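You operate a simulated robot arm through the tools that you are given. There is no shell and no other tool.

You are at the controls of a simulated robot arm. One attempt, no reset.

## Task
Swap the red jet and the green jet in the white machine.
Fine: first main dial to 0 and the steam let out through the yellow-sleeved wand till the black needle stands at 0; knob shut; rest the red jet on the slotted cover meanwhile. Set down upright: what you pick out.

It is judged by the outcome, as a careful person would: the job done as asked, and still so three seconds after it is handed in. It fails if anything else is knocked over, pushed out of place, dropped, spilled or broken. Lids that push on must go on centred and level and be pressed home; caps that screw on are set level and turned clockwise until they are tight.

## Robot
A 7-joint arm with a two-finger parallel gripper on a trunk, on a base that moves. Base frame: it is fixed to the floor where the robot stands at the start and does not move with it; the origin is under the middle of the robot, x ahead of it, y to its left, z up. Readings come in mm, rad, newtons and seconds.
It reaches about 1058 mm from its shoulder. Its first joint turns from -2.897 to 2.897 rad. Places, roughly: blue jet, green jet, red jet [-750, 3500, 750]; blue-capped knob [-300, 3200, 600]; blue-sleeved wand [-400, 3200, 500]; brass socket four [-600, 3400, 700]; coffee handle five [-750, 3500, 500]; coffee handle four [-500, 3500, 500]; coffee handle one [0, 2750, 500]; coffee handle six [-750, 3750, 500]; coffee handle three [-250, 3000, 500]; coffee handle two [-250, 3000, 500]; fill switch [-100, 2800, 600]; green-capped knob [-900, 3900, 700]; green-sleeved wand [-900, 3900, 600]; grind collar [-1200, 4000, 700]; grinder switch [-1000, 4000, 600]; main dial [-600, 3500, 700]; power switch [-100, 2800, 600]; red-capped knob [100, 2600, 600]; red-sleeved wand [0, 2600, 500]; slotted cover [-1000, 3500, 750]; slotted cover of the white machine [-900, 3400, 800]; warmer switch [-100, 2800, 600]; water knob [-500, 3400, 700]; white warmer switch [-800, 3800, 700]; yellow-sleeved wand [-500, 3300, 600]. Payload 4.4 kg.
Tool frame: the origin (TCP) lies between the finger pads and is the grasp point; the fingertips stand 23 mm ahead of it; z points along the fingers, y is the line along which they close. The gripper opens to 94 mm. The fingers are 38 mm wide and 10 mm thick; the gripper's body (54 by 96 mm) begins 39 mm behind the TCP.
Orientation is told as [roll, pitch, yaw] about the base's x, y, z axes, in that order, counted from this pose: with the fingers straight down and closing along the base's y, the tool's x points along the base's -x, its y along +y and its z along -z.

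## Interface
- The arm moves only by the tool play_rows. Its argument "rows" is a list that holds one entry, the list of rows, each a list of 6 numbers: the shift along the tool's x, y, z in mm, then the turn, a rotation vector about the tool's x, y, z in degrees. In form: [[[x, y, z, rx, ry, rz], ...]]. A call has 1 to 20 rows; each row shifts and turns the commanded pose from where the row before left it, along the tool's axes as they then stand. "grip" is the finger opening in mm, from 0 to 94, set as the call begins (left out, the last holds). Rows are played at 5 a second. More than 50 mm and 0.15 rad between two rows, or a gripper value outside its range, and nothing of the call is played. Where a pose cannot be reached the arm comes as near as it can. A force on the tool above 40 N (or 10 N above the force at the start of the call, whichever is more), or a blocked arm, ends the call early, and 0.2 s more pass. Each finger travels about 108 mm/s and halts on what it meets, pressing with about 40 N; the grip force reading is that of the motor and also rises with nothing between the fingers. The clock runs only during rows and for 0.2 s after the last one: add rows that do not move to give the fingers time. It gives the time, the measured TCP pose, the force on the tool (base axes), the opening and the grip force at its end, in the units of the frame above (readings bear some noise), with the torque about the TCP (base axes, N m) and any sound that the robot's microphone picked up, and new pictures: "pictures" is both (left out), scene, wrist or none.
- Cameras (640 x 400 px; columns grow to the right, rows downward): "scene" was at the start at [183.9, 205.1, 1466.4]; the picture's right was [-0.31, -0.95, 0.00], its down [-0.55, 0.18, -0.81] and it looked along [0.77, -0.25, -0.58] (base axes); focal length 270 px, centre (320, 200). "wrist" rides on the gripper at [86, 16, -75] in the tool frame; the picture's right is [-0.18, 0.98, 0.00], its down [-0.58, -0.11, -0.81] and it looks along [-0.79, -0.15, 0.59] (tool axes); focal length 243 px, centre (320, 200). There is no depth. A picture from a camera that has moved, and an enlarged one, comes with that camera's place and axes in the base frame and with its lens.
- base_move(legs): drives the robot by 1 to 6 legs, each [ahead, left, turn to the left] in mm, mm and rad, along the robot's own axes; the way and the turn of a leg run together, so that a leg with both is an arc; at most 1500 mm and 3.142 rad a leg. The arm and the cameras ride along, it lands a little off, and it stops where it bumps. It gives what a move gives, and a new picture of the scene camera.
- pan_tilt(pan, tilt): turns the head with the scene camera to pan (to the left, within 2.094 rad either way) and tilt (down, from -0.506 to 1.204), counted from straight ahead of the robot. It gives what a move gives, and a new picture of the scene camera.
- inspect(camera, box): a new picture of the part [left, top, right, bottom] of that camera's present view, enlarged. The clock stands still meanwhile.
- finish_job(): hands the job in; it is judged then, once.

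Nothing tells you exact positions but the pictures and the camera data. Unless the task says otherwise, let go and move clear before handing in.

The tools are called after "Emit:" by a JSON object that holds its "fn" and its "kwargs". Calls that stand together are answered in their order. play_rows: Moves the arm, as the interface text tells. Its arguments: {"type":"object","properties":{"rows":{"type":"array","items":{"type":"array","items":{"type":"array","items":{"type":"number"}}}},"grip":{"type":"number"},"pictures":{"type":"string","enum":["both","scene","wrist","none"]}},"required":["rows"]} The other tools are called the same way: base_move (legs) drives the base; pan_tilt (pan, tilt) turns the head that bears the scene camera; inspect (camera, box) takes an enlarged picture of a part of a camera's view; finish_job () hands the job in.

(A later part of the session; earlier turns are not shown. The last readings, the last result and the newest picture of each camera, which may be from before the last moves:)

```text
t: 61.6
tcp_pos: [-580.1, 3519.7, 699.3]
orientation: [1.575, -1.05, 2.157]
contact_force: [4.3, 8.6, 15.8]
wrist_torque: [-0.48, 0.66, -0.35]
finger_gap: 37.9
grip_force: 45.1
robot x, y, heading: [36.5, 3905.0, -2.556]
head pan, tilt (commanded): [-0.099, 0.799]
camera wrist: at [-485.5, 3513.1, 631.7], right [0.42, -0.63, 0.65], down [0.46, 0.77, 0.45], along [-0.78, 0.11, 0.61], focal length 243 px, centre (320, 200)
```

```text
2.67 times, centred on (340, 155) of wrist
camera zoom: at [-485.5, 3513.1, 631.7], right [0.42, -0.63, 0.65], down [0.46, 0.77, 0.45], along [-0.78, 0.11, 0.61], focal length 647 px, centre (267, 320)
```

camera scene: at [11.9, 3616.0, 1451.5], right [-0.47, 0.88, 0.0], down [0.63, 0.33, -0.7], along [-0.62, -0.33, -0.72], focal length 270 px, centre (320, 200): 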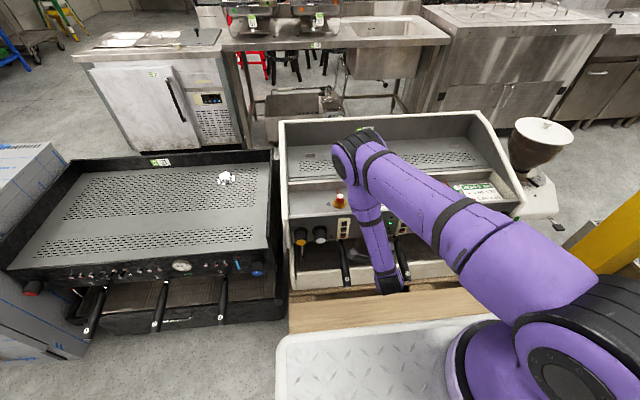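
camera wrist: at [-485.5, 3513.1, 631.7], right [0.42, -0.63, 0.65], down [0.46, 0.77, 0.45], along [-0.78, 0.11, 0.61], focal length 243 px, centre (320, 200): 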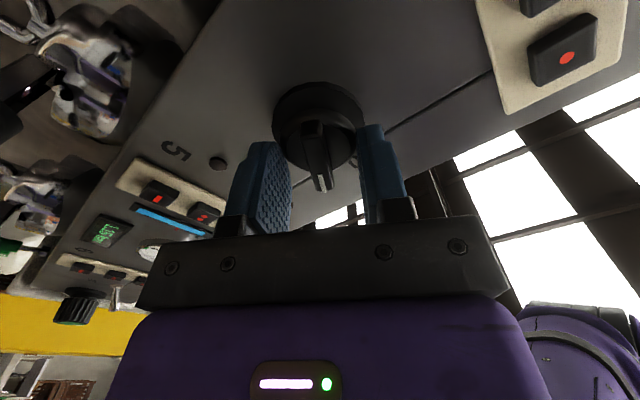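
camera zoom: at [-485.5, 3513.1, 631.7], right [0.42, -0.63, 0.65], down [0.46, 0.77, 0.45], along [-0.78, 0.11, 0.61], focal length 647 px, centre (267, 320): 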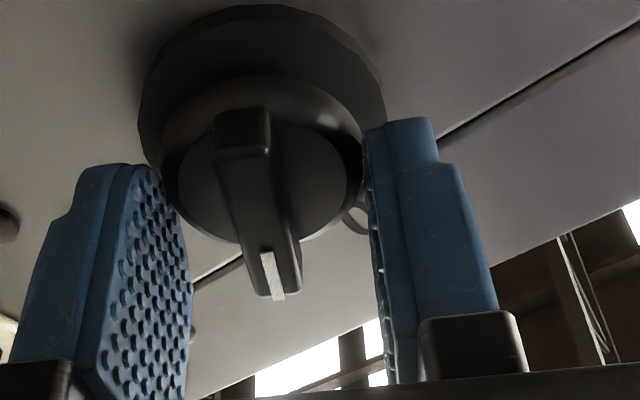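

60° done and the bar keeps station between the fingers. Another 30° brings it to 0.

Emit:
{"fn": "play_rows", "kwargs": {"rows": [[[0.02, 0.44, 0, 0, 0, -5], [0.02, 0.44, 0, 0, 0, -5], [0.02, 0.44, 0, 0, 0, -5], [0.02, 0.44, 0, 0, 0, -5], [0.02, 0.44, 0, 0, 0, -5], [0.02, 0.44, 0, 0, 0, -4], [0, 0, 0, 0, 0, 0]]], "pictures": "wrist"}}

Emit:
{"fn": "inspect", "kwargs": {"camera": "wrist", "box": [240, 80, 440, 230]}}

```text
t: 63.2
tcp_pos: [-578.1, 3516.9, 699.5]
orientation: [1.594, -1.554, 2.134]
contact_force: [6.8, 4.4, 12.8]
wrist_torque: [0.2, -0.38, 0.07]
finger_gap: 38.0
grip_force: 45.0
robot x, y, heading: [37.9, 3906.4, -2.556]
head pan, tilt (commanded): [-0.099, 0.799]
camera wrist: at [-506.1, 3544.3, 613.1], right [0.54, -0.82, 0.2], down [0.61, 0.54, 0.58], along [-0.58, -0.19, 0.79], focal length 243 px, centre (320, 200)
```

wrist: 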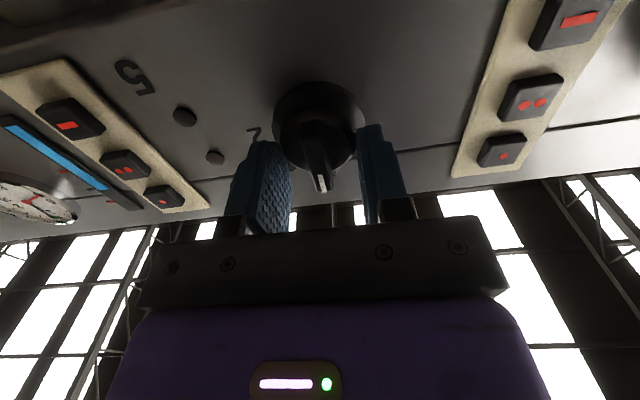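

```text
2.67 times, centred on (340, 155) of wrist
camera zoom: at [-506.1, 3544.3, 613.1], right [0.54, -0.82, 0.2], down [0.61, 0.54, 0.58], along [-0.58, -0.19, 0.79], focal length 647 px, centre (267, 320)
```

zoom: 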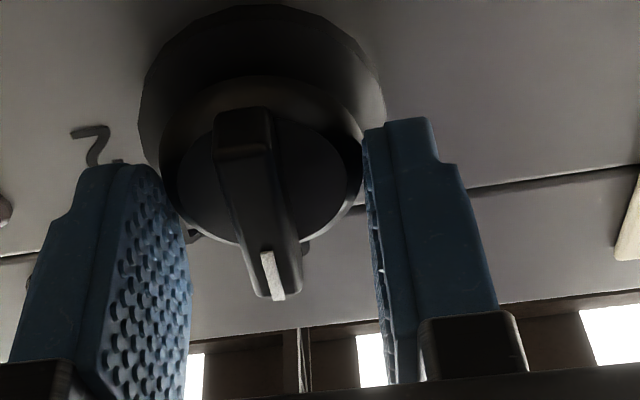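

The green lamp has gone out and the mark points up at 0. I'll let go and back off to check.

Emit:
{"fn": "play_rows", "kwargs": {"rows": [[[0, 0, 0, 0, 0, 0], [0, 0, 0, 0, 0, 0], [0, 0, -25, 0, 0, 0], [0, 0, -35, 0, 0, 0], [0, 0, 0, 0, 0, 0]]], "grip": 60, "pictures": "wrist"}}

Emit:
{"fn": "inspect", "kwargs": {"camera": "wrist", "box": [140, 20, 460, 220]}}

```text
t: 64.4
tcp_pos: [-529.4, 3550.1, 700.3]
orientation: [1.619, -1.557, 2.109]
contact_force: [-0.6, 0.3, -0.2]
wrist_torque: [-0.01, 0.01, 0.01]
finger_gap: 59.9
grip_force: 0.0
robot x, y, heading: [38.8, 3909.8, -2.56]
head pan, tilt (commanded): [-0.099, 0.799]
camera wrist: at [-456.4, 3577.0, 613.6], right [0.54, -0.82, 0.2], down [0.61, 0.55, 0.58], along [-0.58, -0.19, 0.79], focal length 243 px, centre (320, 200)
```

wrist: 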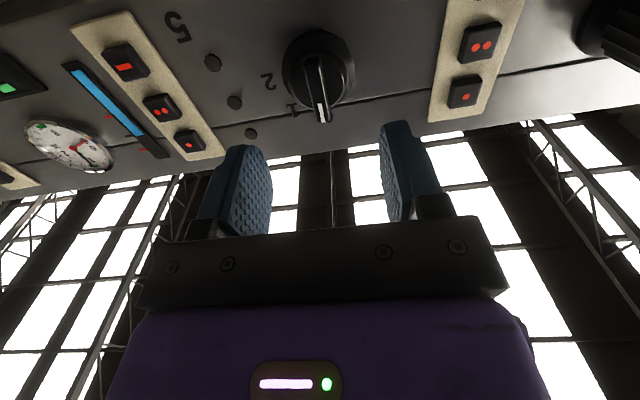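

```text
2.00 times, centred on (300, 120) of wrist
camera zoom: at [-456.4, 3577.0, 613.6], right [0.54, -0.82, 0.2], down [0.61, 0.55, 0.58], along [-0.58, -0.19, 0.79], focal length 485 px, centre (360, 360)
```

zoom: 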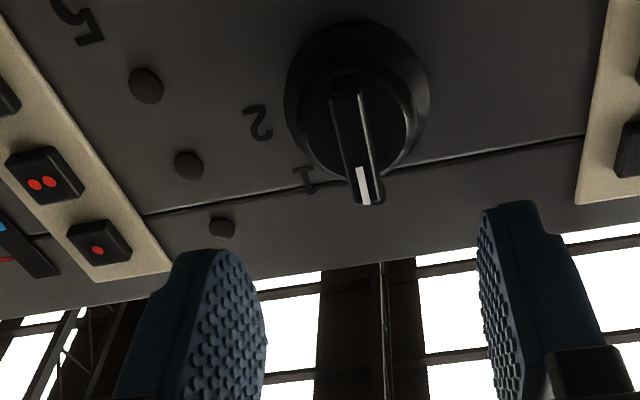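

The dial is on 0 and the lamps are off. Next the yellow-capped knob (leftmost, about a=2996, z=693; its mark points straight up = shut). I'll roll the hand so its camera clears everything and move in front of that knob.

Emit:
{"fn": "play_rows", "kwargs": {"rows": [[[0, 0, -20, 0, 0, 0], [0, 0, 0, 0, 0, -8.18], [0, 0, 0, 0, 0, -8.18], [0, 0, 0, 0, 0, -8.18], [0, 0, 0, 0, 0, -8.18], [0, 0, 0, 0, 0, -8.18], [0, 0, 0, 0, 0, -8.18], [0, 0, 0, 0, 0, -8.18], [0, 0, 0, 0, 0, -8.18], [0, 0, 0, 0, 0, -8.18], [0, 0, 0, 0, 0, -8.18], [0, 0, 0, 0, 0, -8.2], [0, 0, 0, 0, 0, 0]]]}}

```text
t: 67.2
tcp_pos: [-511.6, 3562.1, 700.5]
orientation: [-1.57, -0.014, -0.984]
contact_force: [-0.4, 0.0, -1.1]
wrist_torque: [0.0, 0.01, 0.01]
finger_gap: 59.8
grip_force: 0.1
robot x, y, heading: [36.8, 3908.6, -2.564]
head pan, tilt (commanded): [-0.099, 0.799]
camera scene: at [12.0, 3615.9, 1451.5], right [-0.47, 0.88, 0.0], down [0.63, 0.33, -0.7], along [-0.62, -0.33, -0.72], focal length 270 px, centre (320, 200)
camera wrist: at [-496.8, 3674.8, 681.7], right [0.11, -0.17, -0.98], down [0.99, -0.04, 0.12], along [-0.06, -0.99, 0.16], focal length 243 px, centre (320, 200)
```

scene: 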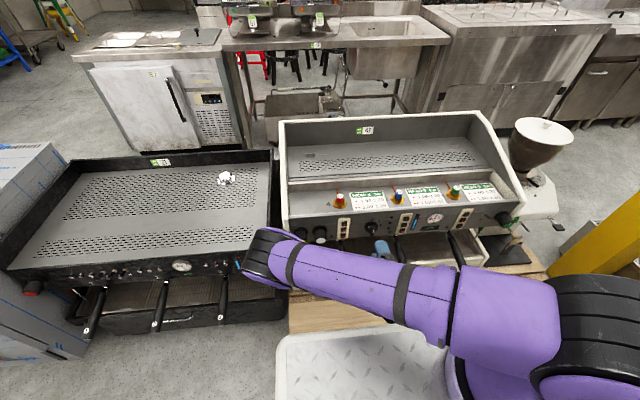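
wrist: 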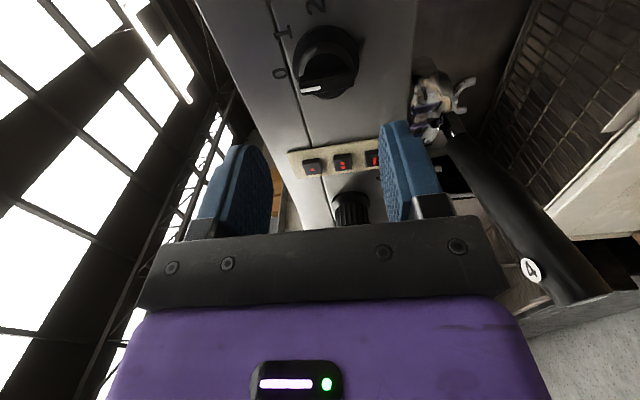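

The hand is rolled and the dial mark reads 0. Now I'll move left to the yellow knob.

Emit:
{"fn": "play_rows", "kwargs": {"rows": [[[-36.3, 1, 0, 0, 0, 0], [-36.3, 1, 0, 0, 0, 0], [-36.3, 1, 0, 0, 0, 0], [-36.3, 1, 0, 0, 0, 0], [-36.3, 1, 0, 0, 0, 0], [-36.3, 1, 0, 0, 0, 0], [-36.3, 1, 0, 0, 0, 0], [0, 0, 0, 0, 0, 0]]]}}

Emit:
{"fn": "inspect", "kwargs": {"camera": "wrist", "box": [220, 0, 420, 150]}}

```text
t: 69.0
tcp_pos: [-370.0, 3349.9, 697.8]
orientation: [-1.571, -0.015, -0.983]
contact_force: [0.3, 0.8, 0.3]
wrist_torque: [0.03, 0.04, 0.01]
finger_gap: 60.0
grip_force: 0.0
robot x, y, heading: [38.6, 3902.9, -2.552]
head pan, tilt (commanded): [-0.099, 0.799]
camera scene: at [12.0, 3615.9, 1451.5], right [-0.47, 0.88, 0.0], down [0.63, 0.34, -0.7], along [-0.62, -0.33, -0.72], focal length 270 px, centre (320, 200)
camera wrist: at [-355.6, 3463.2, 679.5], right [0.11, -0.17, -0.98], down [0.99, -0.04, 0.12], along [-0.06, -0.99, 0.16], focal length 243 px, centre (320, 200)
```

scene: 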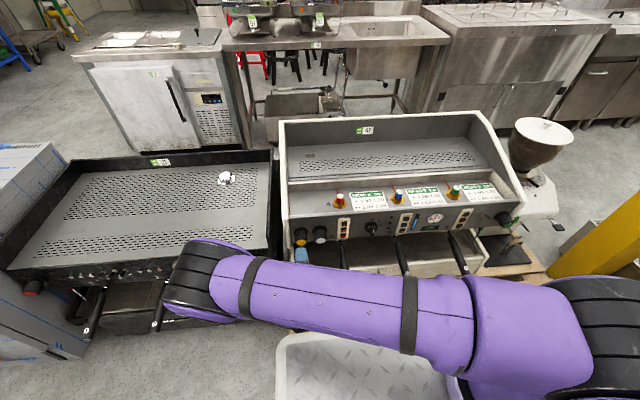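
wrist: 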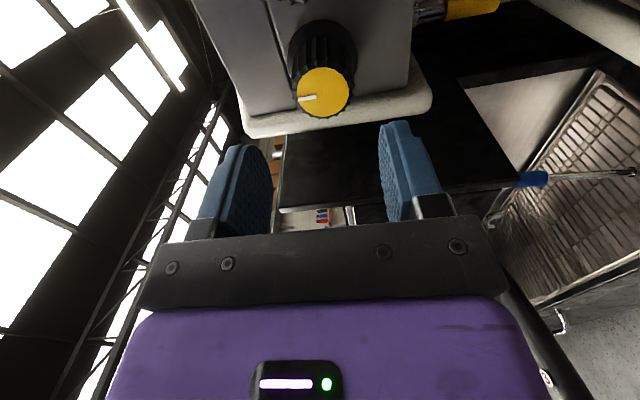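

```text
2.67 times, centred on (320, 75) of wrist
camera zoom: at [-355.6, 3463.2, 679.5], right [0.11, -0.17, -0.98], down [0.99, -0.04, 0.12], along [-0.06, -0.99, 0.16], focal length 647 px, centre (320, 533)
```

zoom: 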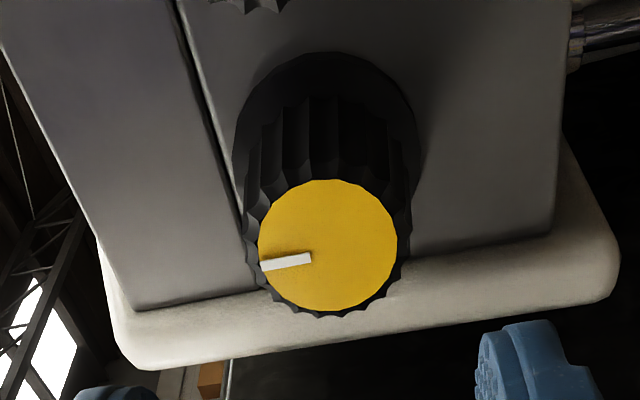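

The yellow knob's mark points up (shut). I'm within 2 mm of its axis; I'll advance so the fingers straddle it above and below, then grip.

Emit:
{"fn": "play_rows", "kwargs": {"rows": [[[0, 2, 15, 0, 0, 0], [0, 0, 20, 0, 0, 0], [0, 0, 20, 0, 0, 0], [0, 0, 13, 0, 0, 0], [0, 0, 10, 0, 0, 0], [0, 0, 0, 0, 0, 0]]], "pictures": "wrist"}}

Emit:
{"fn": "inspect", "kwargs": {"camera": "wrist", "box": [220, 80, 420, 230]}}

```text
t: 70.4
tcp_pos: [-437.7, 3306.5, 696.3]
orientation: [-1.572, -0.016, -0.984]
contact_force: [0.4, 1.2, 0.3]
wrist_torque: [0.01, 0.0, -0.01]
finger_gap: 60.2
grip_force: 0.2
robot x, y, heading: [36.2, 3903.7, -2.559]
head pan, tilt (commanded): [-0.099, 0.799]
camera wrist: at [-421.1, 3419.9, 677.1], right [0.11, -0.17, -0.98], down [0.99, -0.04, 0.12], along [-0.06, -0.99, 0.16], focal length 243 px, centre (320, 200)
```

wrist: 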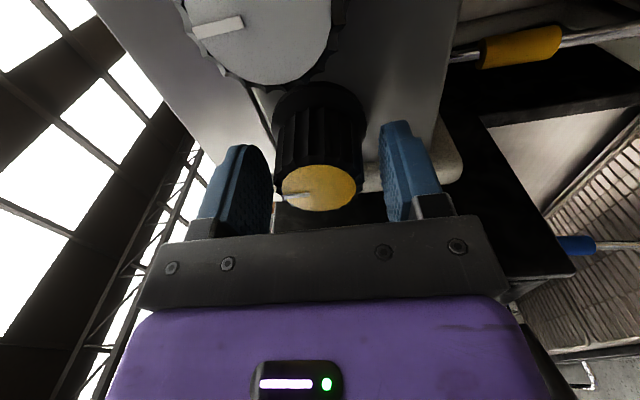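

```text
2.67 times, centred on (320, 155) of wrist
camera zoom: at [-421.1, 3419.9, 677.1], right [0.11, -0.17, -0.98], down [0.99, -0.04, 0.12], along [-0.06, -0.99, 0.16], focal length 647 px, centre (320, 320)
```

zoom: 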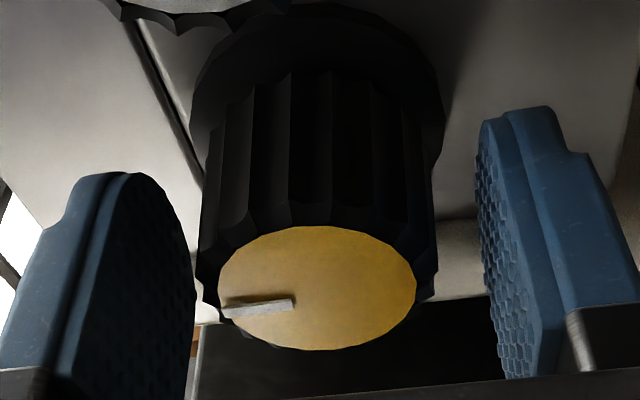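

Centred on the knob with the cap 4 mm behind the grasp point. I'll close the fingers.

Emit:
{"fn": "play_rows", "kwargs": {"rows": [[[0, 0, 0, 0, 0, 0], [0, 0, 0, 0, 0, 0], [0, 0, 0, 0, 0, 0]]], "grip": 10, "pictures": "none"}}

```text
t: 71.2
tcp_pos: [-437.1, 3306.0, 694.0]
orientation: [-1.57, -0.016, -0.985]
contact_force: [-2.5, -2.1, 1.0]
wrist_torque: [0.0, 0.03, 0.07]
finger_gap: 40.0
grip_force: 45.3
robot x, y, heading: [34.7, 3904.7, -2.553]
head pan, tilt (commanded): [-0.099, 0.799]
```

Gripped at 40 mm with hardly any side force. I'll turn 20° anticlockwise and see whether steam comes.

Emit:
{"fn": "play_rows", "kwargs": {"rows": [[[0, 0, 0, 0, 0, -5], [0, 0, 0, 0, 0, -5], [0, 0, 0, 0, 0, -5], [0, 0, 0, 0, 0, -5], [0, 0, 0, 0, 0, 0]]]}}

Emit:
{"fn": "inspect", "kwargs": {"camera": "wrist", "box": [220, 80, 420, 230]}}

Emit:
{"fn": "inspect", "kwargs": {"camera": "scene", "box": [385, 195, 465, 245]}}

```text
t: 72.4
tcp_pos: [-436.1, 3305.9, 694.9]
orientation: [-1.571, 0.334, -0.984]
contact_force: [0.0, -2.8, -0.9]
wrist_torque: [0.03, 0.04, -0.43]
finger_gap: 40.2
grip_force: 45.3
robot x, y, heading: [31.8, 3908.2, -2.557]
head pan, tilt (commanded): [-0.099, 0.799]
camera scene: at [12.0, 3615.8, 1451.5], right [-0.47, 0.88, 0.0], down [0.63, 0.34, -0.7], along [-0.62, -0.33, -0.72], focal length 270 px, centre (320, 200)
camera wrist: at [-421.6, 3420.7, 707.0], right [-0.08, 0.12, -0.99], down [1.0, -0.04, -0.09], along [-0.05, -0.99, -0.12], focal length 243 px, centre (320, 200)
```

scene: 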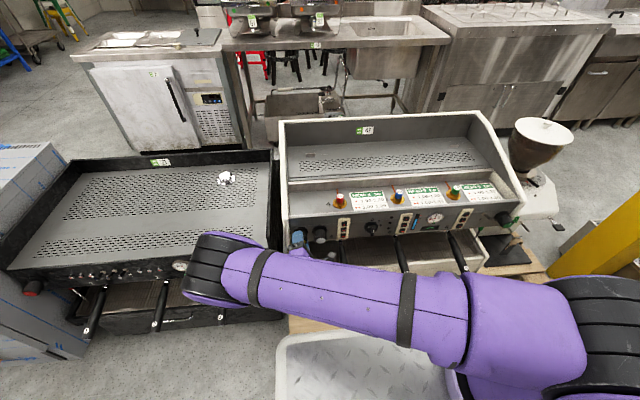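
wrist: 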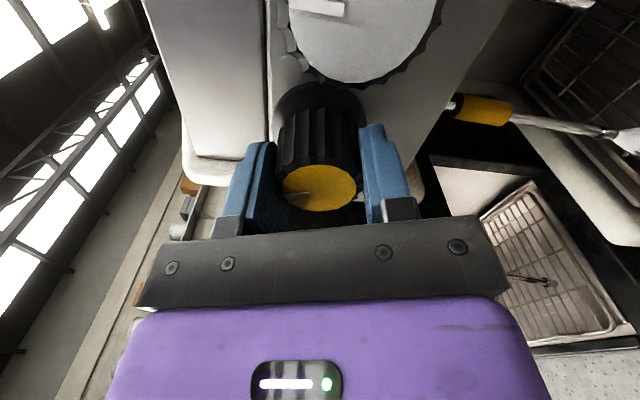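

```text
2.67 times, centred on (320, 155) of wrist
camera zoom: at [-421.6, 3420.7, 707.0], right [-0.08, 0.12, -0.99], down [1.0, -0.04, -0.09], along [-0.05, -0.99, -0.12], focal length 647 px, centre (320, 320)
```

zoom: 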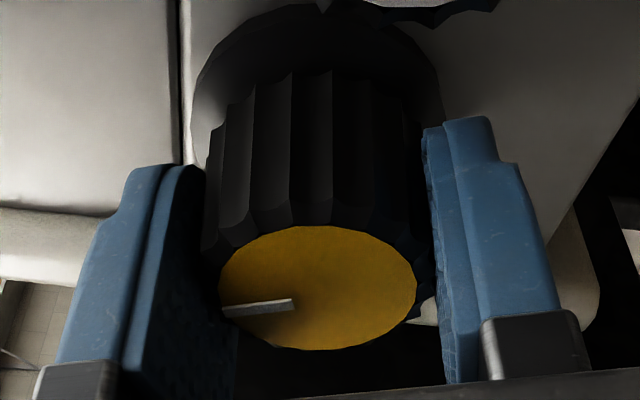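

```text
8.00 times, centred on (425, 220) of scene
camera zoom: at [12.0, 3615.8, 1451.5], right [-0.47, 0.88, 0.0], down [0.63, 0.34, -0.7], along [-0.62, -0.33, -0.72], focal length 2157 px, centre (-520, 40)
```

zoom: 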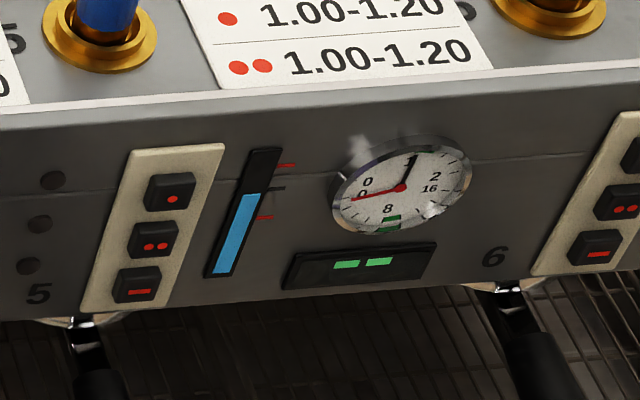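

The knob follows and the display is off; no hiss heard yet. I'll keep turning anticlockwise.

Emit:
{"fn": "play_rows", "kwargs": {"rows": [[[0, 0, 0, 0, 0, -5], [0, 0, 0, 0, 0, -5], [0, 0, 0, 0, 0, -5], [0, 0, 0, 0, 0, -5], [0, 0, 0, 0, 0, -5], [0, 0, 0, 0, 0, -5], [0, 0, 0, 0, 0, -5], [0, 0, 0, 0, 0, -5], [0, 0, 0, 0, 0, 0]]], "pictures": "wrist"}}

Emit:
{"fn": "inspect", "kwargs": {"camera": "scene", "box": [385, 195, 465, 245]}}

```text
t: 74.4
tcp_pos: [-436.9, 3306.9, 693.0]
orientation: [-1.563, 1.034, -0.979]
contact_force: [1.5, 8.1, -29.4]
wrist_torque: [0.17, -0.34, -0.34]
finger_gap: 39.9
grip_force: 45.2
robot x, y, heading: [33.1, 3910.0, -2.556]
head pan, tilt (commanded): [-0.099, 0.799]
camera wrist: at [-406.2, 3397.5, 759.1], right [-0.41, 0.63, -0.66], down [0.89, 0.12, -0.44], along [-0.2, -0.77, -0.61], focal length 243 px, centre (320, 200)
```

wrist: 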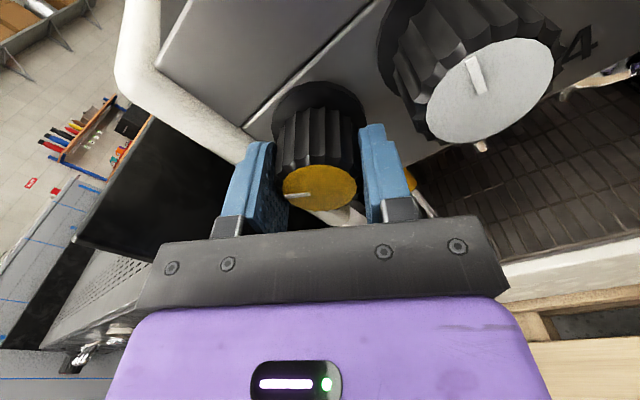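

```text
8.00 times, centred on (425, 220) of scene
camera zoom: at [11.4, 3615.4, 1451.4], right [-0.47, 0.88, 0.0], down [0.63, 0.34, -0.7], along [-0.62, -0.33, -0.72], focal length 2157 px, centre (-520, 40)
```

zoom: 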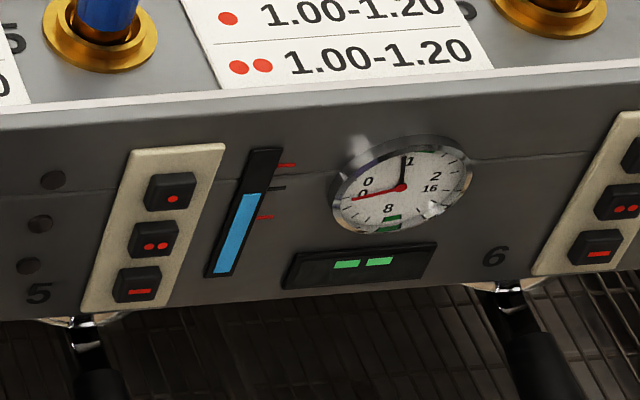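

The needle is falling (about 1.0 now), so steam is flowing. I'll ease the side load, open a little more, and wait.

Emit:
{"fn": "play_rows", "kwargs": {"rows": [[[-0.9, 0.5, 0, 0, 0, 0], [-0.2, 0.1, 0, 0, 0, -5], [-0.2, 0.1, 0, 0, 0, -5], [-0.2, 0.1, 0, 0, 0, -5], [0, 0, 0, 0, 0, -5], [0, 0, 0, 0, 0, 0], [0, 0, 0, 0, 0, 0], [0, 0, 0, 0, 0, 0], [0, 0, 0, 0, 0, 0], [0, 0, 0, 0, 0, 0], [0, 0, 0, 0, 0, 0], [0, 0, 0, 0, 0, 0], [0, 0, 0, 0, 0, 0], [0, 0, 0, 0, 0, 0]]], "pictures": "wrist"}}

Emit:
{"fn": "inspect", "kwargs": {"camera": "scene", "box": [385, 195, 465, 245]}}

```text
t: 76.4
tcp_pos: [-437.7, 3308.5, 691.4]
orientation: [-1.573, 1.38, -0.987]
contact_force: [3.5, 3.6, 4.4]
wrist_torque: [0.04, -0.14, 0.13]
finger_gap: 39.8
grip_force: 44.9
robot x, y, heading: [35.7, 3902.7, -2.557]
head pan, tilt (commanded): [-0.099, 0.799]
stopped in row 10: the force on the tool passed its limit at 42 N (the readings are from after the stop); the commanded pose is now the measured one
camera wrist: at [-392.0, 3376.5, 774.4], right [-0.51, 0.78, -0.37], down [0.79, 0.26, -0.55], along [-0.33, -0.57, -0.75], focal length 243 px, centre (320, 200)
```

wrist: 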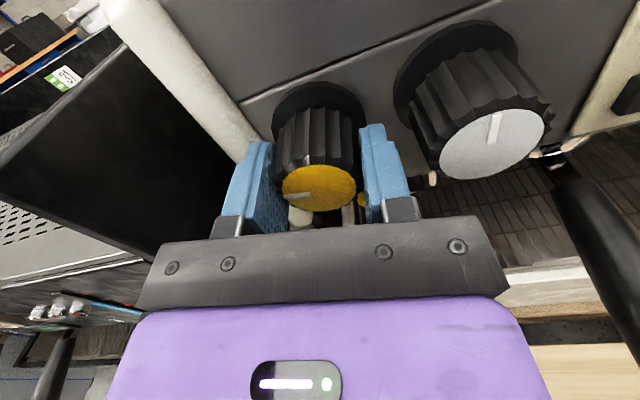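

```text
8.00 times, centred on (425, 220) of scene
camera zoom: at [12.2, 3616.3, 1451.6], right [-0.47, 0.88, 0.0], down [0.63, 0.33, -0.7], along [-0.62, -0.33, -0.72], focal length 2157 px, centre (-520, 40)
```

zoom: 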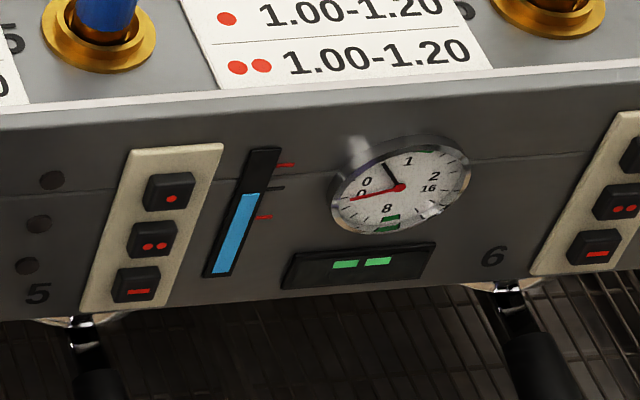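

The needle keeps dropping, now about 0.6. I'll hold still and wait.

Emit:
{"fn": "play_rows", "kwargs": {"rows": [[[0, 0, 0, 0, 0, 0], [0, 0, 0, 0, 0, 0], [0, 0, 0, 0, 0, 0], [0, 0, 0, 0, 0, 0], [0, 0, 0, 0, 0, 0], [0, 0, 0, 0, 0, 0], [0, 0, 0, 0, 0, 0], [0, 0, 0, 0, 0, 0], [0, 0, 0, 0, 0, 0], [0, 0, 0, 0, 0, 0], [0, 0, 0, 0, 0, 0], [0, 0, 0, 0, 0, 0], [0, 0, 0, 0, 0, 0], [0, 0, 0, 0, 0, 0], [0, 0, 0, 0, 0, 0]]], "pictures": "none"}}

Emit:
{"fn": "inspect", "kwargs": {"camera": "scene", "box": [385, 195, 465, 245]}}

```text
t: 79.6
tcp_pos: [-438.9, 3307.7, 693.2]
orientation: [-1.569, 1.381, -0.986]
contact_force: [2.5, 8.8, 6.6]
wrist_torque: [-0.08, 0.12, -0.17]
finger_gap: 39.9
grip_force: 45.1
robot x, y, heading: [35.1, 3907.8, -2.557]
head pan, tilt (commanded): [-0.099, 0.799]
```

```text
8.00 times, centred on (425, 220) of scene
camera zoom: at [12.2, 3616.5, 1451.6], right [-0.47, 0.88, 0.0], down [0.63, 0.33, -0.7], along [-0.62, -0.33, -0.72], focal length 2157 px, centre (-520, 40)
```

zoom: 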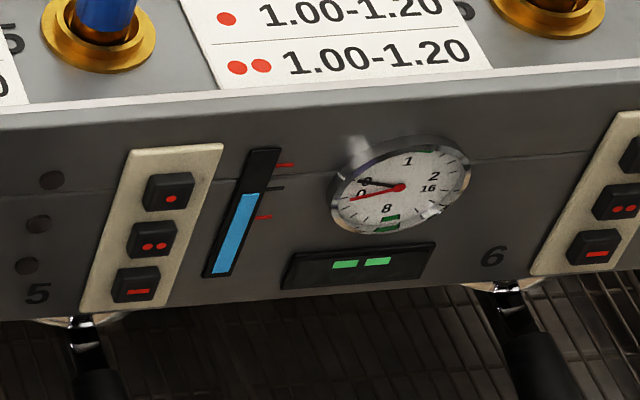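

The needle is almost at 0. I'll wait a few seconds more.

Emit:
{"fn": "play_rows", "kwargs": {"rows": [[[0, 0, 0, 0, 0, 0], [0, 0, 0, 0, 0, 0], [0, 0, 0, 0, 0, 0], [0, 0, 0, 0, 0, 0], [0, 0, 0, 0, 0, 0], [0, 0, 0, 0, 0, 0], [0, 0, 0, 0, 0, 0], [0, 0, 0, 0, 0, 0], [0, 0, 0, 0, 0, 0], [0, 0, 0, 0, 0, 0], [0, 0, 0, 0, 0, 0], [0, 0, 0, 0, 0, 0], [0, 0, 0, 0, 0, 0], [0, 0, 0, 0, 0, 0], [0, 0, 0, 0, 0, 0], [0, 0, 0, 0, 0, 0], [0, 0, 0, 0, 0, 0], [0, 0, 0, 0, 0, 0], [0, 0, 0, 0, 0, 0], [0, 0, 0, 0, 0, 0]]], "pictures": "none"}}

Emit:
{"fn": "inspect", "kwargs": {"camera": "scene", "box": [410, 200, 460, 231]}}

```text
t: 83.8
tcp_pos: [-437.3, 3307.7, 692.6]
orientation: [-1.57, 1.381, -0.986]
contact_force: [1.1, 10.1, 6.6]
wrist_torque: [-0.11, 0.11, -0.21]
finger_gap: 39.9
grip_force: 45.2
robot x, y, heading: [36.1, 3904.0, -2.554]
head pan, tilt (commanded): [-0.099, 0.799]
```

```text
12.80 times, centred on (435, 216) of scene
camera zoom: at [12.2, 3616.5, 1451.6], right [-0.47, 0.88, 0.0], down [0.63, 0.33, -0.7], along [-0.62, -0.33, -0.72], focal length 3450 px, centre (-1152, 2)
```

zoom: 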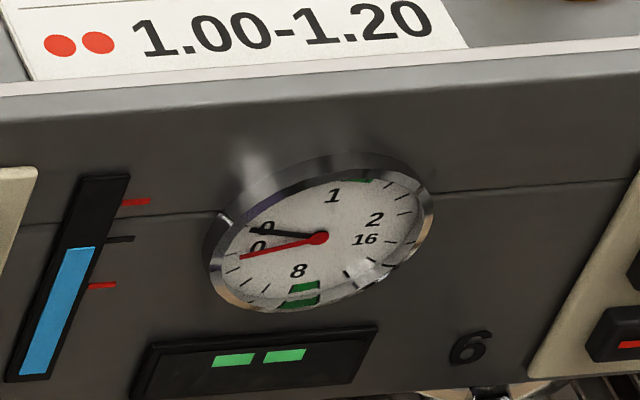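

The black needle is on 0 or within a hair; I'll wait a bit more to see it steady.

Emit:
{"fn": "play_rows", "kwargs": {"rows": [[[0, 0, 0, 0, 0, 0], [0, 0, 0, 0, 0, 0], [0, 0, 0, 0, 0, 0], [0, 0, 0, 0, 0, 0], [0, 0, 0, 0, 0, 0], [0, 0, 0, 0, 0, 0], [0, 0, 0, 0, 0, 0], [0, 0, 0, 0, 0, 0], [0, 0, 0, 0, 0, 0], [0, 0, 0, 0, 0, 0], [0, 0, 0, 0, 0, 0], [0, 0, 0, 0, 0, 0], [0, 0, 0, 0, 0, 0], [0, 0, 0, 0, 0, 0], [0, 0, 0, 0, 0, 0], [0, 0, 0, 0, 0, 0], [0, 0, 0, 0, 0, 0], [0, 0, 0, 0, 0, 0], [0, 0, 0, 0, 0, 0], [0, 0, 0, 0, 0, 0]]], "pictures": "none"}}

Emit:
{"fn": "inspect", "kwargs": {"camera": "scene", "box": [410, 200, 460, 231]}}

```text
t: 88.0
tcp_pos: [-437.0, 3308.4, 692.5]
orientation: [-1.571, 1.381, -0.986]
contact_force: [-0.4, 10.3, 5.8]
wrist_torque: [-0.08, 0.11, -0.17]
finger_gap: 39.8
grip_force: 45.1
robot x, y, heading: [36.9, 3908.2, -2.555]
head pan, tilt (commanded): [-0.099, 0.799]
```

```text
12.80 times, centred on (435, 216) of scene
camera zoom: at [12.1, 3616.5, 1451.6], right [-0.47, 0.88, 0.0], down [0.63, 0.33, -0.7], along [-0.62, -0.33, -0.72], focal length 3450 px, centre (-1152, 2)
```

zoom: 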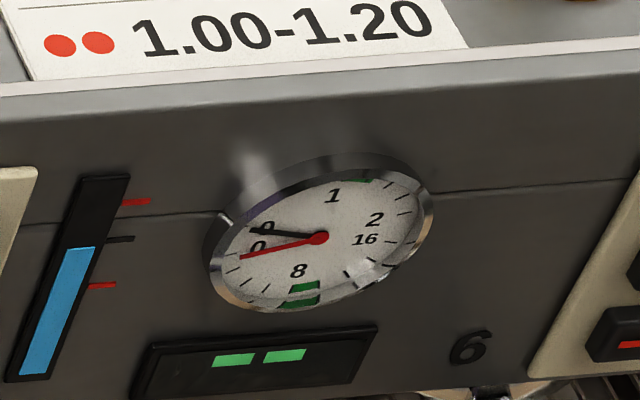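

The needle is steady at 0. I'll turn the knob clockwise back to shut.

Emit:
{"fn": "play_rows", "kwargs": {"rows": [[[0.1, 0, 0, 0, 0, 5], [0.1, 0, 0, 0, 0, 5], [0.1, 0, 0, 0, 0, 5], [0.1, 0, 0, 0, 0, 5], [0.1, 0, 0, 0, 0, 5], [0.1, 0, 0, 0, 0, 5], [0.1, -0.1, 0, 0, 0, 5], [0, -0.1, 0, 0, 0, 5], [0, -0.1, 0, 0, 0, 5], [0, -0.1, 0, 0, 0, 5], [0, -0.1, 0, 0, 0, 5], [0, -0.1, 0, 0, 0, 5], [0, -0.1, 0, 0, 0, 5], [0, -0.1, 0, 0, 0, 5], [0, 0, 0, 0, 0, 5], [0, 0, 0, 0, 0, 5], [0, 0, 0, 0, 0, 0]]], "pictures": "wrist"}}

Emit:
{"fn": "inspect", "kwargs": {"camera": "wrist", "box": [220, 80, 420, 230]}}

```text
t: 91.6
tcp_pos: [-436.8, 3307.1, 694.5]
orientation: [-1.574, -0.017, -0.983]
contact_force: [13.9, -23.6, 23.1]
wrist_torque: [0.08, 0.95, 0.8]
finger_gap: 39.8
grip_force: 45.0
robot x, y, heading: [35.7, 3911.4, -2.557]
head pan, tilt (commanded): [-0.099, 0.799]
camera wrist: at [-421.3, 3420.0, 676.9], right [0.11, -0.17, -0.98], down [0.99, -0.04, 0.12], along [-0.05, -0.99, 0.16], focal length 243 px, centre (320, 200)
```

wrist: 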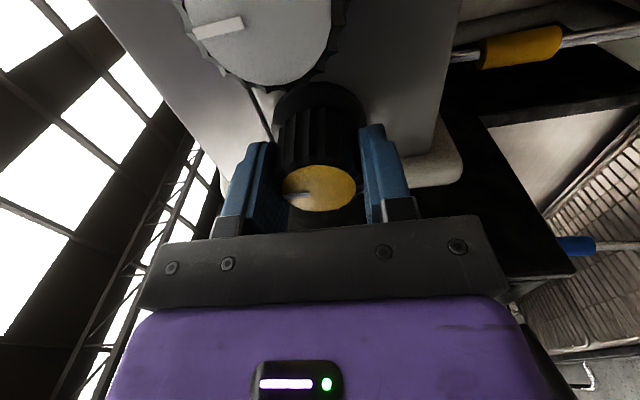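

```text
2.67 times, centred on (320, 155) of wrist
camera zoom: at [-421.3, 3420.0, 676.9], right [0.11, -0.17, -0.98], down [0.99, -0.04, 0.12], along [-0.05, -0.99, 0.16], focal length 647 px, centre (320, 320)
```

zoom: 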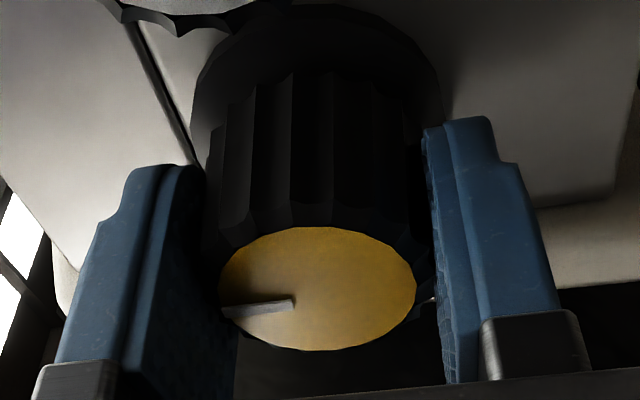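

The mark is back where it started and I feel the stop. I'll nudge 2° more against the stop, release, back off and check.

Emit:
{"fn": "play_rows", "kwargs": {"rows": [[[0, 0, 0, 0, 0, 2], [0, 0, 0, 0, 0, 0]]], "pictures": "none"}}

Emit:
{"fn": "play_rows", "kwargs": {"rows": [[[0, 0, 0, 0, 0, 0], [0, 0, 0, 0, 0, 0], [0, 0, -20, 0, 0, 0], [0, 0, -30, 0, 0, 0], [0, 0, -35, 0, 0, 0], [0, 0, 0, 0, 0, 0]]], "grip": 62, "pictures": "wrist"}}

Emit:
{"fn": "inspect", "kwargs": {"camera": "wrist", "box": [220, 0, 420, 150]}}

Emit:
{"fn": "inspect", "kwargs": {"camera": "scene", "box": [410, 200, 460, 231]}}

```text
t: 92.2
tcp_pos: [-437.2, 3307.2, 694.4]
orientation: [-1.572, -0.05, -0.985]
contact_force: [12.1, -24.3, 24.3]
wrist_torque: [0.39, 1.03, 1.03]
finger_gap: 40.1
grip_force: 45.4
robot x, y, heading: [34.7, 3904.6, -2.56]
head pan, tilt (commanded): [-0.099, 0.799]
```

```text
t: 93.6
tcp_pos: [-366.7, 3354.2, 693.1]
orientation: [-1.571, -0.052, -0.986]
contact_force: [-1.0, -0.4, 0.3]
wrist_torque: [0.0, -0.01, -0.02]
finger_gap: 62.0
grip_force: 0.1
robot x, y, heading: [37.3, 3907.3, -2.561]
head pan, tilt (commanded): [-0.099, 0.799]
camera wrist: at [-351.4, 3467.6, 672.1], right [0.13, -0.19, -0.97], down [0.99, -0.03, 0.14], along [-0.06, -0.98, 0.19], focal length 243 px, centre (320, 200)
```

wrist: 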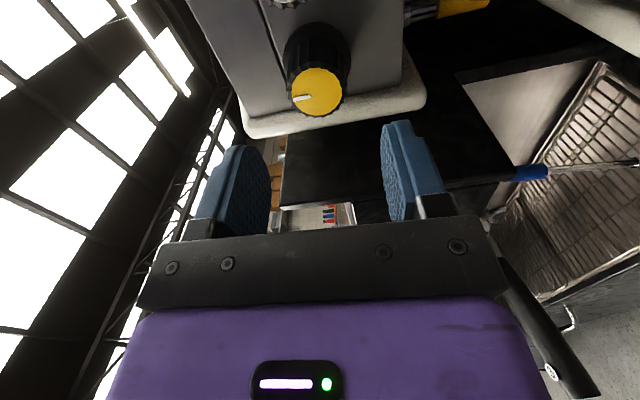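

```text
2.67 times, centred on (320, 75) of wrist
camera zoom: at [-351.4, 3467.6, 672.1], right [0.13, -0.19, -0.97], down [0.99, -0.03, 0.14], along [-0.06, -0.98, 0.19], focal length 647 px, centre (320, 533)
```

zoom: 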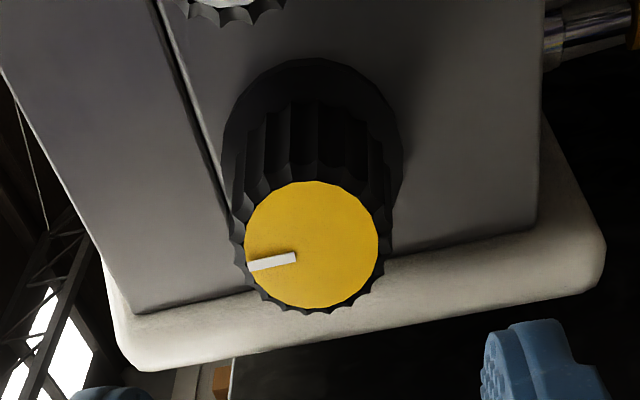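

```text
12.80 times, centred on (435, 216) of scene
camera zoom: at [12.0, 3616.0, 1451.5], right [-0.47, 0.88, 0.0], down [0.63, 0.33, -0.7], along [-0.62, -0.33, -0.72], focal length 3450 px, centre (-1152, 2)
```

zoom: 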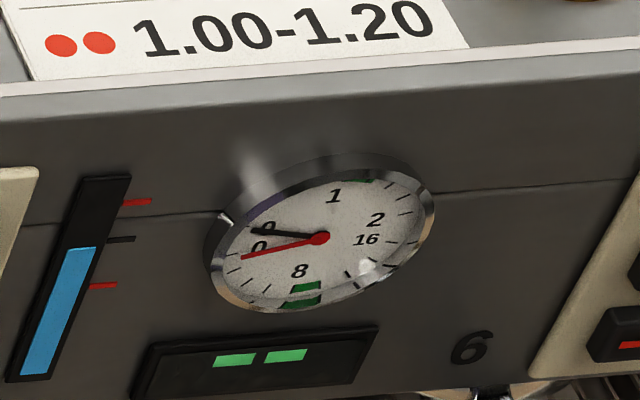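

The knob is shut, the needle at 0. Now I'll bring the hand back to pointing straight down: first move right, roll back, then pitch up.

Emit:
{"fn": "play_rows", "kwargs": {"rows": [[[36, 0, 0, 0, 0, 0], [36, 0, 0, 0, 0, 0], [36, 0, 0, 0, 0, 0], [36, 0, 0, 0, 0, 0], [36, 0, 0, 0, 0, 0], [36, 0, 0, 0, 0, 0], [36, 0, 0, 0, 0, 0], [0, 0, 0, 0, 0, 8.45], [0, 0, 0, 0, 0, 8.45], [0, 0, 0, 0, 0, 8.45], [0, 0, 0, 0, 0, 8.45], [0, 0, 0, 0, 0, 8.45], [0, 0, 0, 0, 0, 8.45], [0, 0, 0, 0, 0, 8.45], [0, 0, 0, 0, 0, 8.45], [0, 0, 0, 0, 0, 8.45], [0, 0, 0, 0, 0, 8.45], [0, 0, 0, 0, 0, 8.5], [0, 0, 0, 0, 0, 0]]], "pictures": "scene"}}

```text
t: 97.6
tcp_pos: [-506.2, 3563.4, 681.9]
orientation: [1.571, -1.467, 2.156]
contact_force: [-0.2, -0.1, 0.2]
wrist_torque: [0.02, -0.01, 0.01]
finger_gap: 62.1
grip_force: 0.0
robot x, y, heading: [38.5, 3908.4, -2.561]
head pan, tilt (commanded): [-0.099, 0.799]
camera scene: at [12.0, 3616.1, 1451.5], right [-0.47, 0.88, 0.0], down [0.63, 0.33, -0.7], along [-0.62, -0.33, -0.72], focal length 270 px, centre (320, 200)
```

scene: 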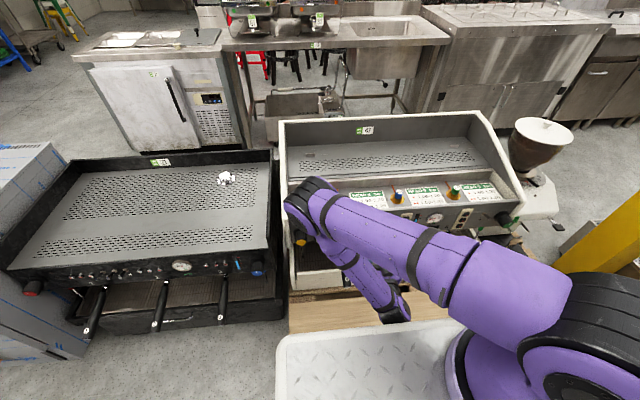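

I'll undo the 6° roll excess, pitch up 45°, raise the hand, then pitch the rest to point down.

Emit:
{"fn": "play_rows", "kwargs": {"rows": [[[0, 0, 0, 0, 0, -6], [0, 0, 0, 0, 7.5, 0], [0, 0, 0, 0, 7.5, 0], [0, 0, 0, 0, 7.5, 0], [0, 0, 0, 0, 7.5, 0], [0, 0, 0, 0, 7.5, 0], [0, 0, 0, 0, 7.5, 0], [-25, 0, -25, 0, 0, 0], [-25, 0, -25, 0, 0, 0], [-25, 0, -25, 0, 0, 0], [-25, 0, -25, 0, 0, 0], [-25, 0, -25, 0, 0, 0], [-25, 0, -25, 0, 0, 0], [0, 0, 0, 0, 0, 0]]], "pictures": "none"}}

Emit:
{"fn": "play_rows", "kwargs": {"rows": [[[0, 0, 0, 0, 7.5, 0], [0, 0, 0, 0, 7.5, 0], [0, 0, 0, 0, 7.5, 0], [0, 0, 0, 0, 7.5, 0], [0, 0, 0, 0, 7.5, 0], [0, 0, 0, 0, 7.5, 0], [0, 0, 0, 0, 0, 0]]]}}

```text
t: 100.6
tcp_pos: [-515.8, 3554.1, 886.0]
orientation: [-0.003, -0.784, -2.552]
contact_force: [-0.5, -0.4, 0.2]
wrist_torque: [0.03, -0.01, 0.0]
finger_gap: 62.0
grip_force: 0.0
out of reach, approached as far as the arm can: row 13
robot x, y, heading: [37.8, 3902.3, -2.555]
head pan, tilt (commanded): [-0.099, 0.799]
```

```text
t: 102.2
tcp_pos: [-514.8, 3553.0, 886.3]
orientation: [-0.003, 0.002, -2.557]
contact_force: [-0.4, -0.6, 0.9]
wrist_torque: [0.02, 0.02, 0.01]
finger_gap: 61.9
grip_force: 0.0
robot x, y, heading: [35.6, 3902.7, -2.555]
head pan, tilt (commanded): [-0.099, 0.799]
camera scene: at [12.0, 3616.1, 1451.5], right [-0.47, 0.88, 0.0], down [0.63, 0.33, -0.7], along [-0.62, -0.33, -0.72], focal length 270 px, centre (320, 200)
camera wrist: at [-432.9, 3588.7, 961.7], right [0.39, -0.92, 0.0], down [-0.54, -0.23, 0.81], along [-0.74, -0.31, -0.59], focal length 243 px, centre (320, 200)
```

scene: 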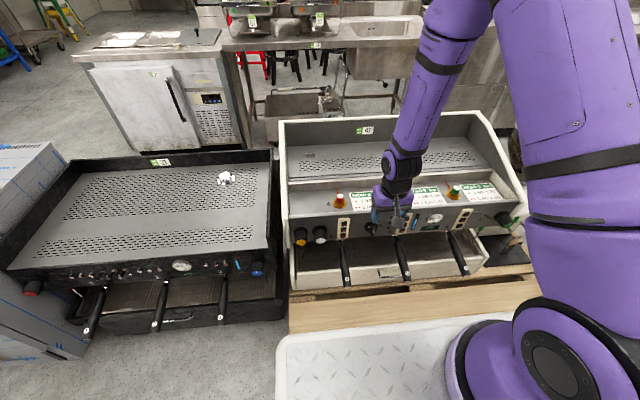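
wrist: 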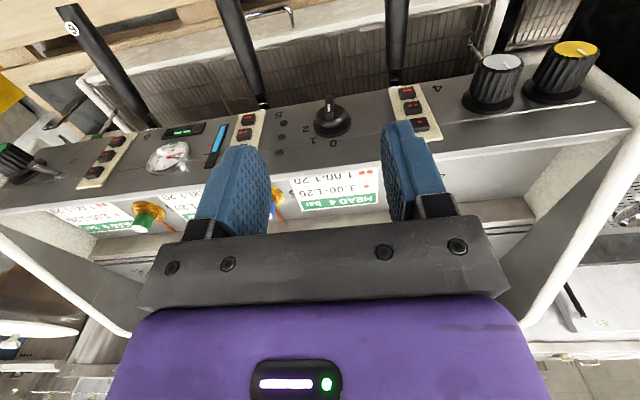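

The hand points straight down again. I'll move over the red jet, staying high.

Emit:
{"fn": "play_rows", "kwargs": {"rows": [[[-41.6, 18.8, 0, 0, 0, 0], [-41.6, 18.8, 0, 0, 0, 0], [-41.6, 18.8, 0, 0, 0, 0], [-41.6, 18.8, 0, 0, 0, 0], [-41.6, 18.8, 0, 0, 0, 0], [0, 0, 20, 0, 0, 0], [0, 0, 0, 0, 0, 0]]]}}

Emit:
{"fn": "inspect", "kwargs": {"camera": "wrist", "box": [220, 30, 420, 180]}}

```text
t: 103.8
tcp_pos: [-636.0, 3360.1, 865.9]
orientation: [-0.002, 0.002, -2.556]
contact_force: [0.1, 0.1, 0.5]
wrist_torque: [0.01, 0.0, 0.01]
finger_gap: 62.2
grip_force: 0.1
robot x, y, heading: [35.2, 3907.5, -2.559]
head pan, tilt (commanded): [-0.099, 0.799]
camera scene: at [12.0, 3616.1, 1451.5], right [-0.47, 0.88, 0.0], down [0.63, 0.33, -0.7], along [-0.62, -0.33, -0.72], focal length 270 px, centre (320, 200)
camera wrist: at [-554.2, 3394.4, 940.4], right [0.39, -0.92, 0.0], down [-0.54, -0.23, 0.81], along [-0.74, -0.31, -0.59], focal length 243 px, centre (320, 200)
```

scene: 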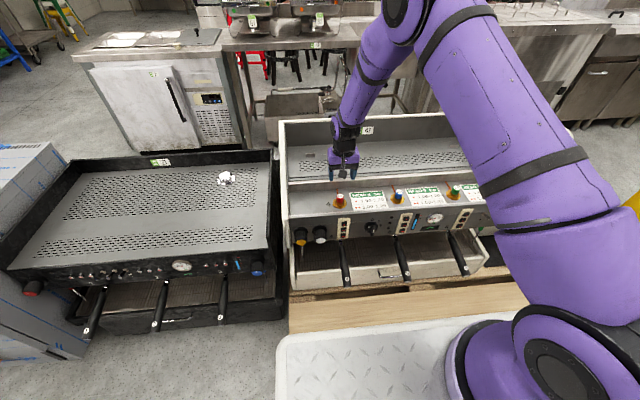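
wrist: 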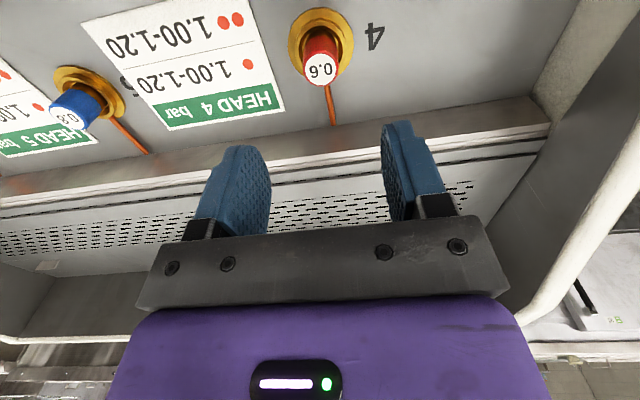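

```text
2.67 times, centred on (320, 105) of wrist
camera zoom: at [-554.2, 3394.4, 940.4], right [0.39, -0.92, 0.0], down [-0.54, -0.23, 0.81], along [-0.74, -0.31, -0.59], focal length 647 px, centre (320, 453)
```

zoom: 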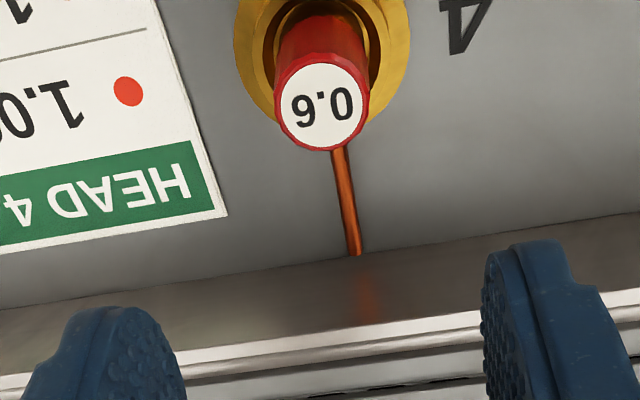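

The red jet stands in its brass socket, top at about z=764, centre about 3 mm nearer me than the hand. I'll centre, narrow the fingers to 46 mm and lower to just above it for a check.

Emit:
{"fn": "play_rows", "kwargs": {"rows": [[[3, 1, 0, 0, 0, 0], [0, 0, 25, 0, 0, 0], [0, 0, 25, 0, 0, 0], [0, 0, 20, 0, 0, 0], [0, 0, 0, 0, 0, 0]]], "grip": 46, "pictures": "wrist"}}

Emit:
{"fn": "inspect", "kwargs": {"camera": "wrist", "box": [220, 80, 420, 230]}}

Emit:
{"fn": "inspect", "kwargs": {"camera": "scene", "box": [290, 130, 410, 230]}}

```text
t: 105.0
tcp_pos: [-634.2, 3361.1, 794.9]
orientation: [-0.002, 0.0, -2.557]
contact_force: [-0.2, 0.0, -0.8]
wrist_torque: [0.0, 0.0, 0.03]
finger_gap: 46.0
grip_force: 0.0
robot x, y, heading: [36.1, 3908.2, -2.559]
head pan, tilt (commanded): [-0.099, 0.799]
camera wrist: at [-551.0, 3396.1, 869.8], right [0.39, -0.92, 0.0], down [-0.54, -0.23, 0.81], along [-0.74, -0.31, -0.59], focal length 243 px, centre (320, 200)
```

wrist: 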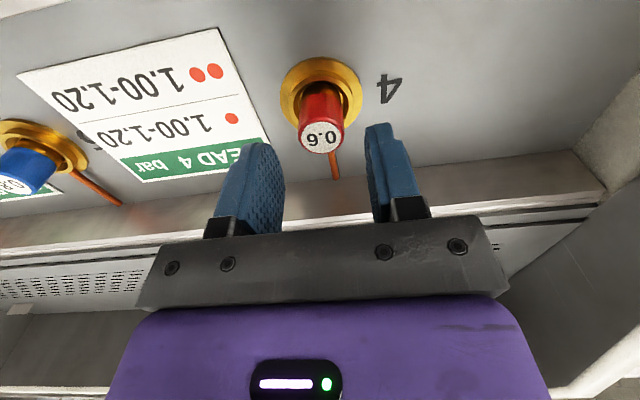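

```text
2.67 times, centred on (320, 155) of wrist
camera zoom: at [-551.0, 3396.1, 869.8], right [0.39, -0.92, 0.0], down [-0.54, -0.23, 0.81], along [-0.74, -0.31, -0.59], focal length 647 px, centre (320, 320)
```

zoom: 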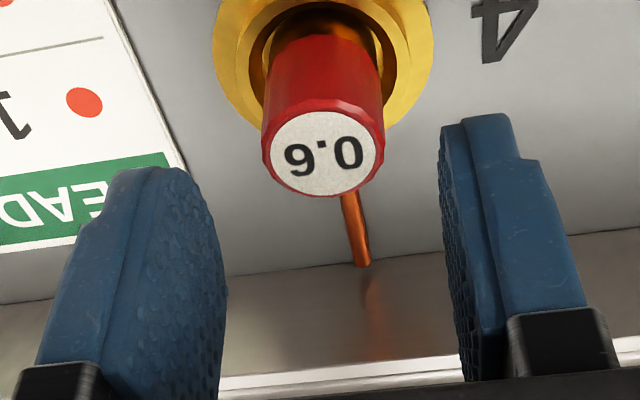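

```text
4.00 times, centred on (350, 180) of scene
camera zoom: at [12.0, 3616.1, 1451.5], right [-0.47, 0.88, 0.0], down [0.63, 0.33, -0.7], along [-0.62, -0.33, -0.72], focal length 1078 px, centre (200, 280)
```

zoom: 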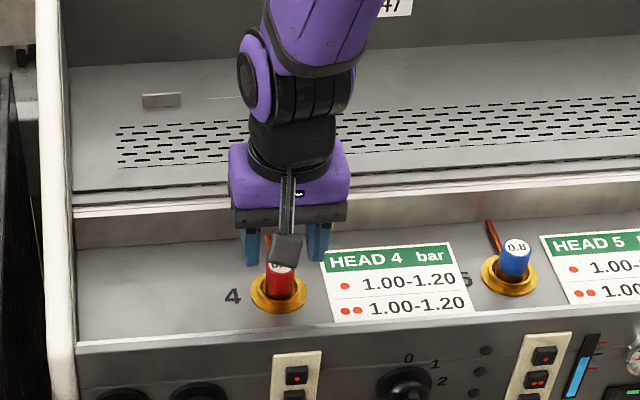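

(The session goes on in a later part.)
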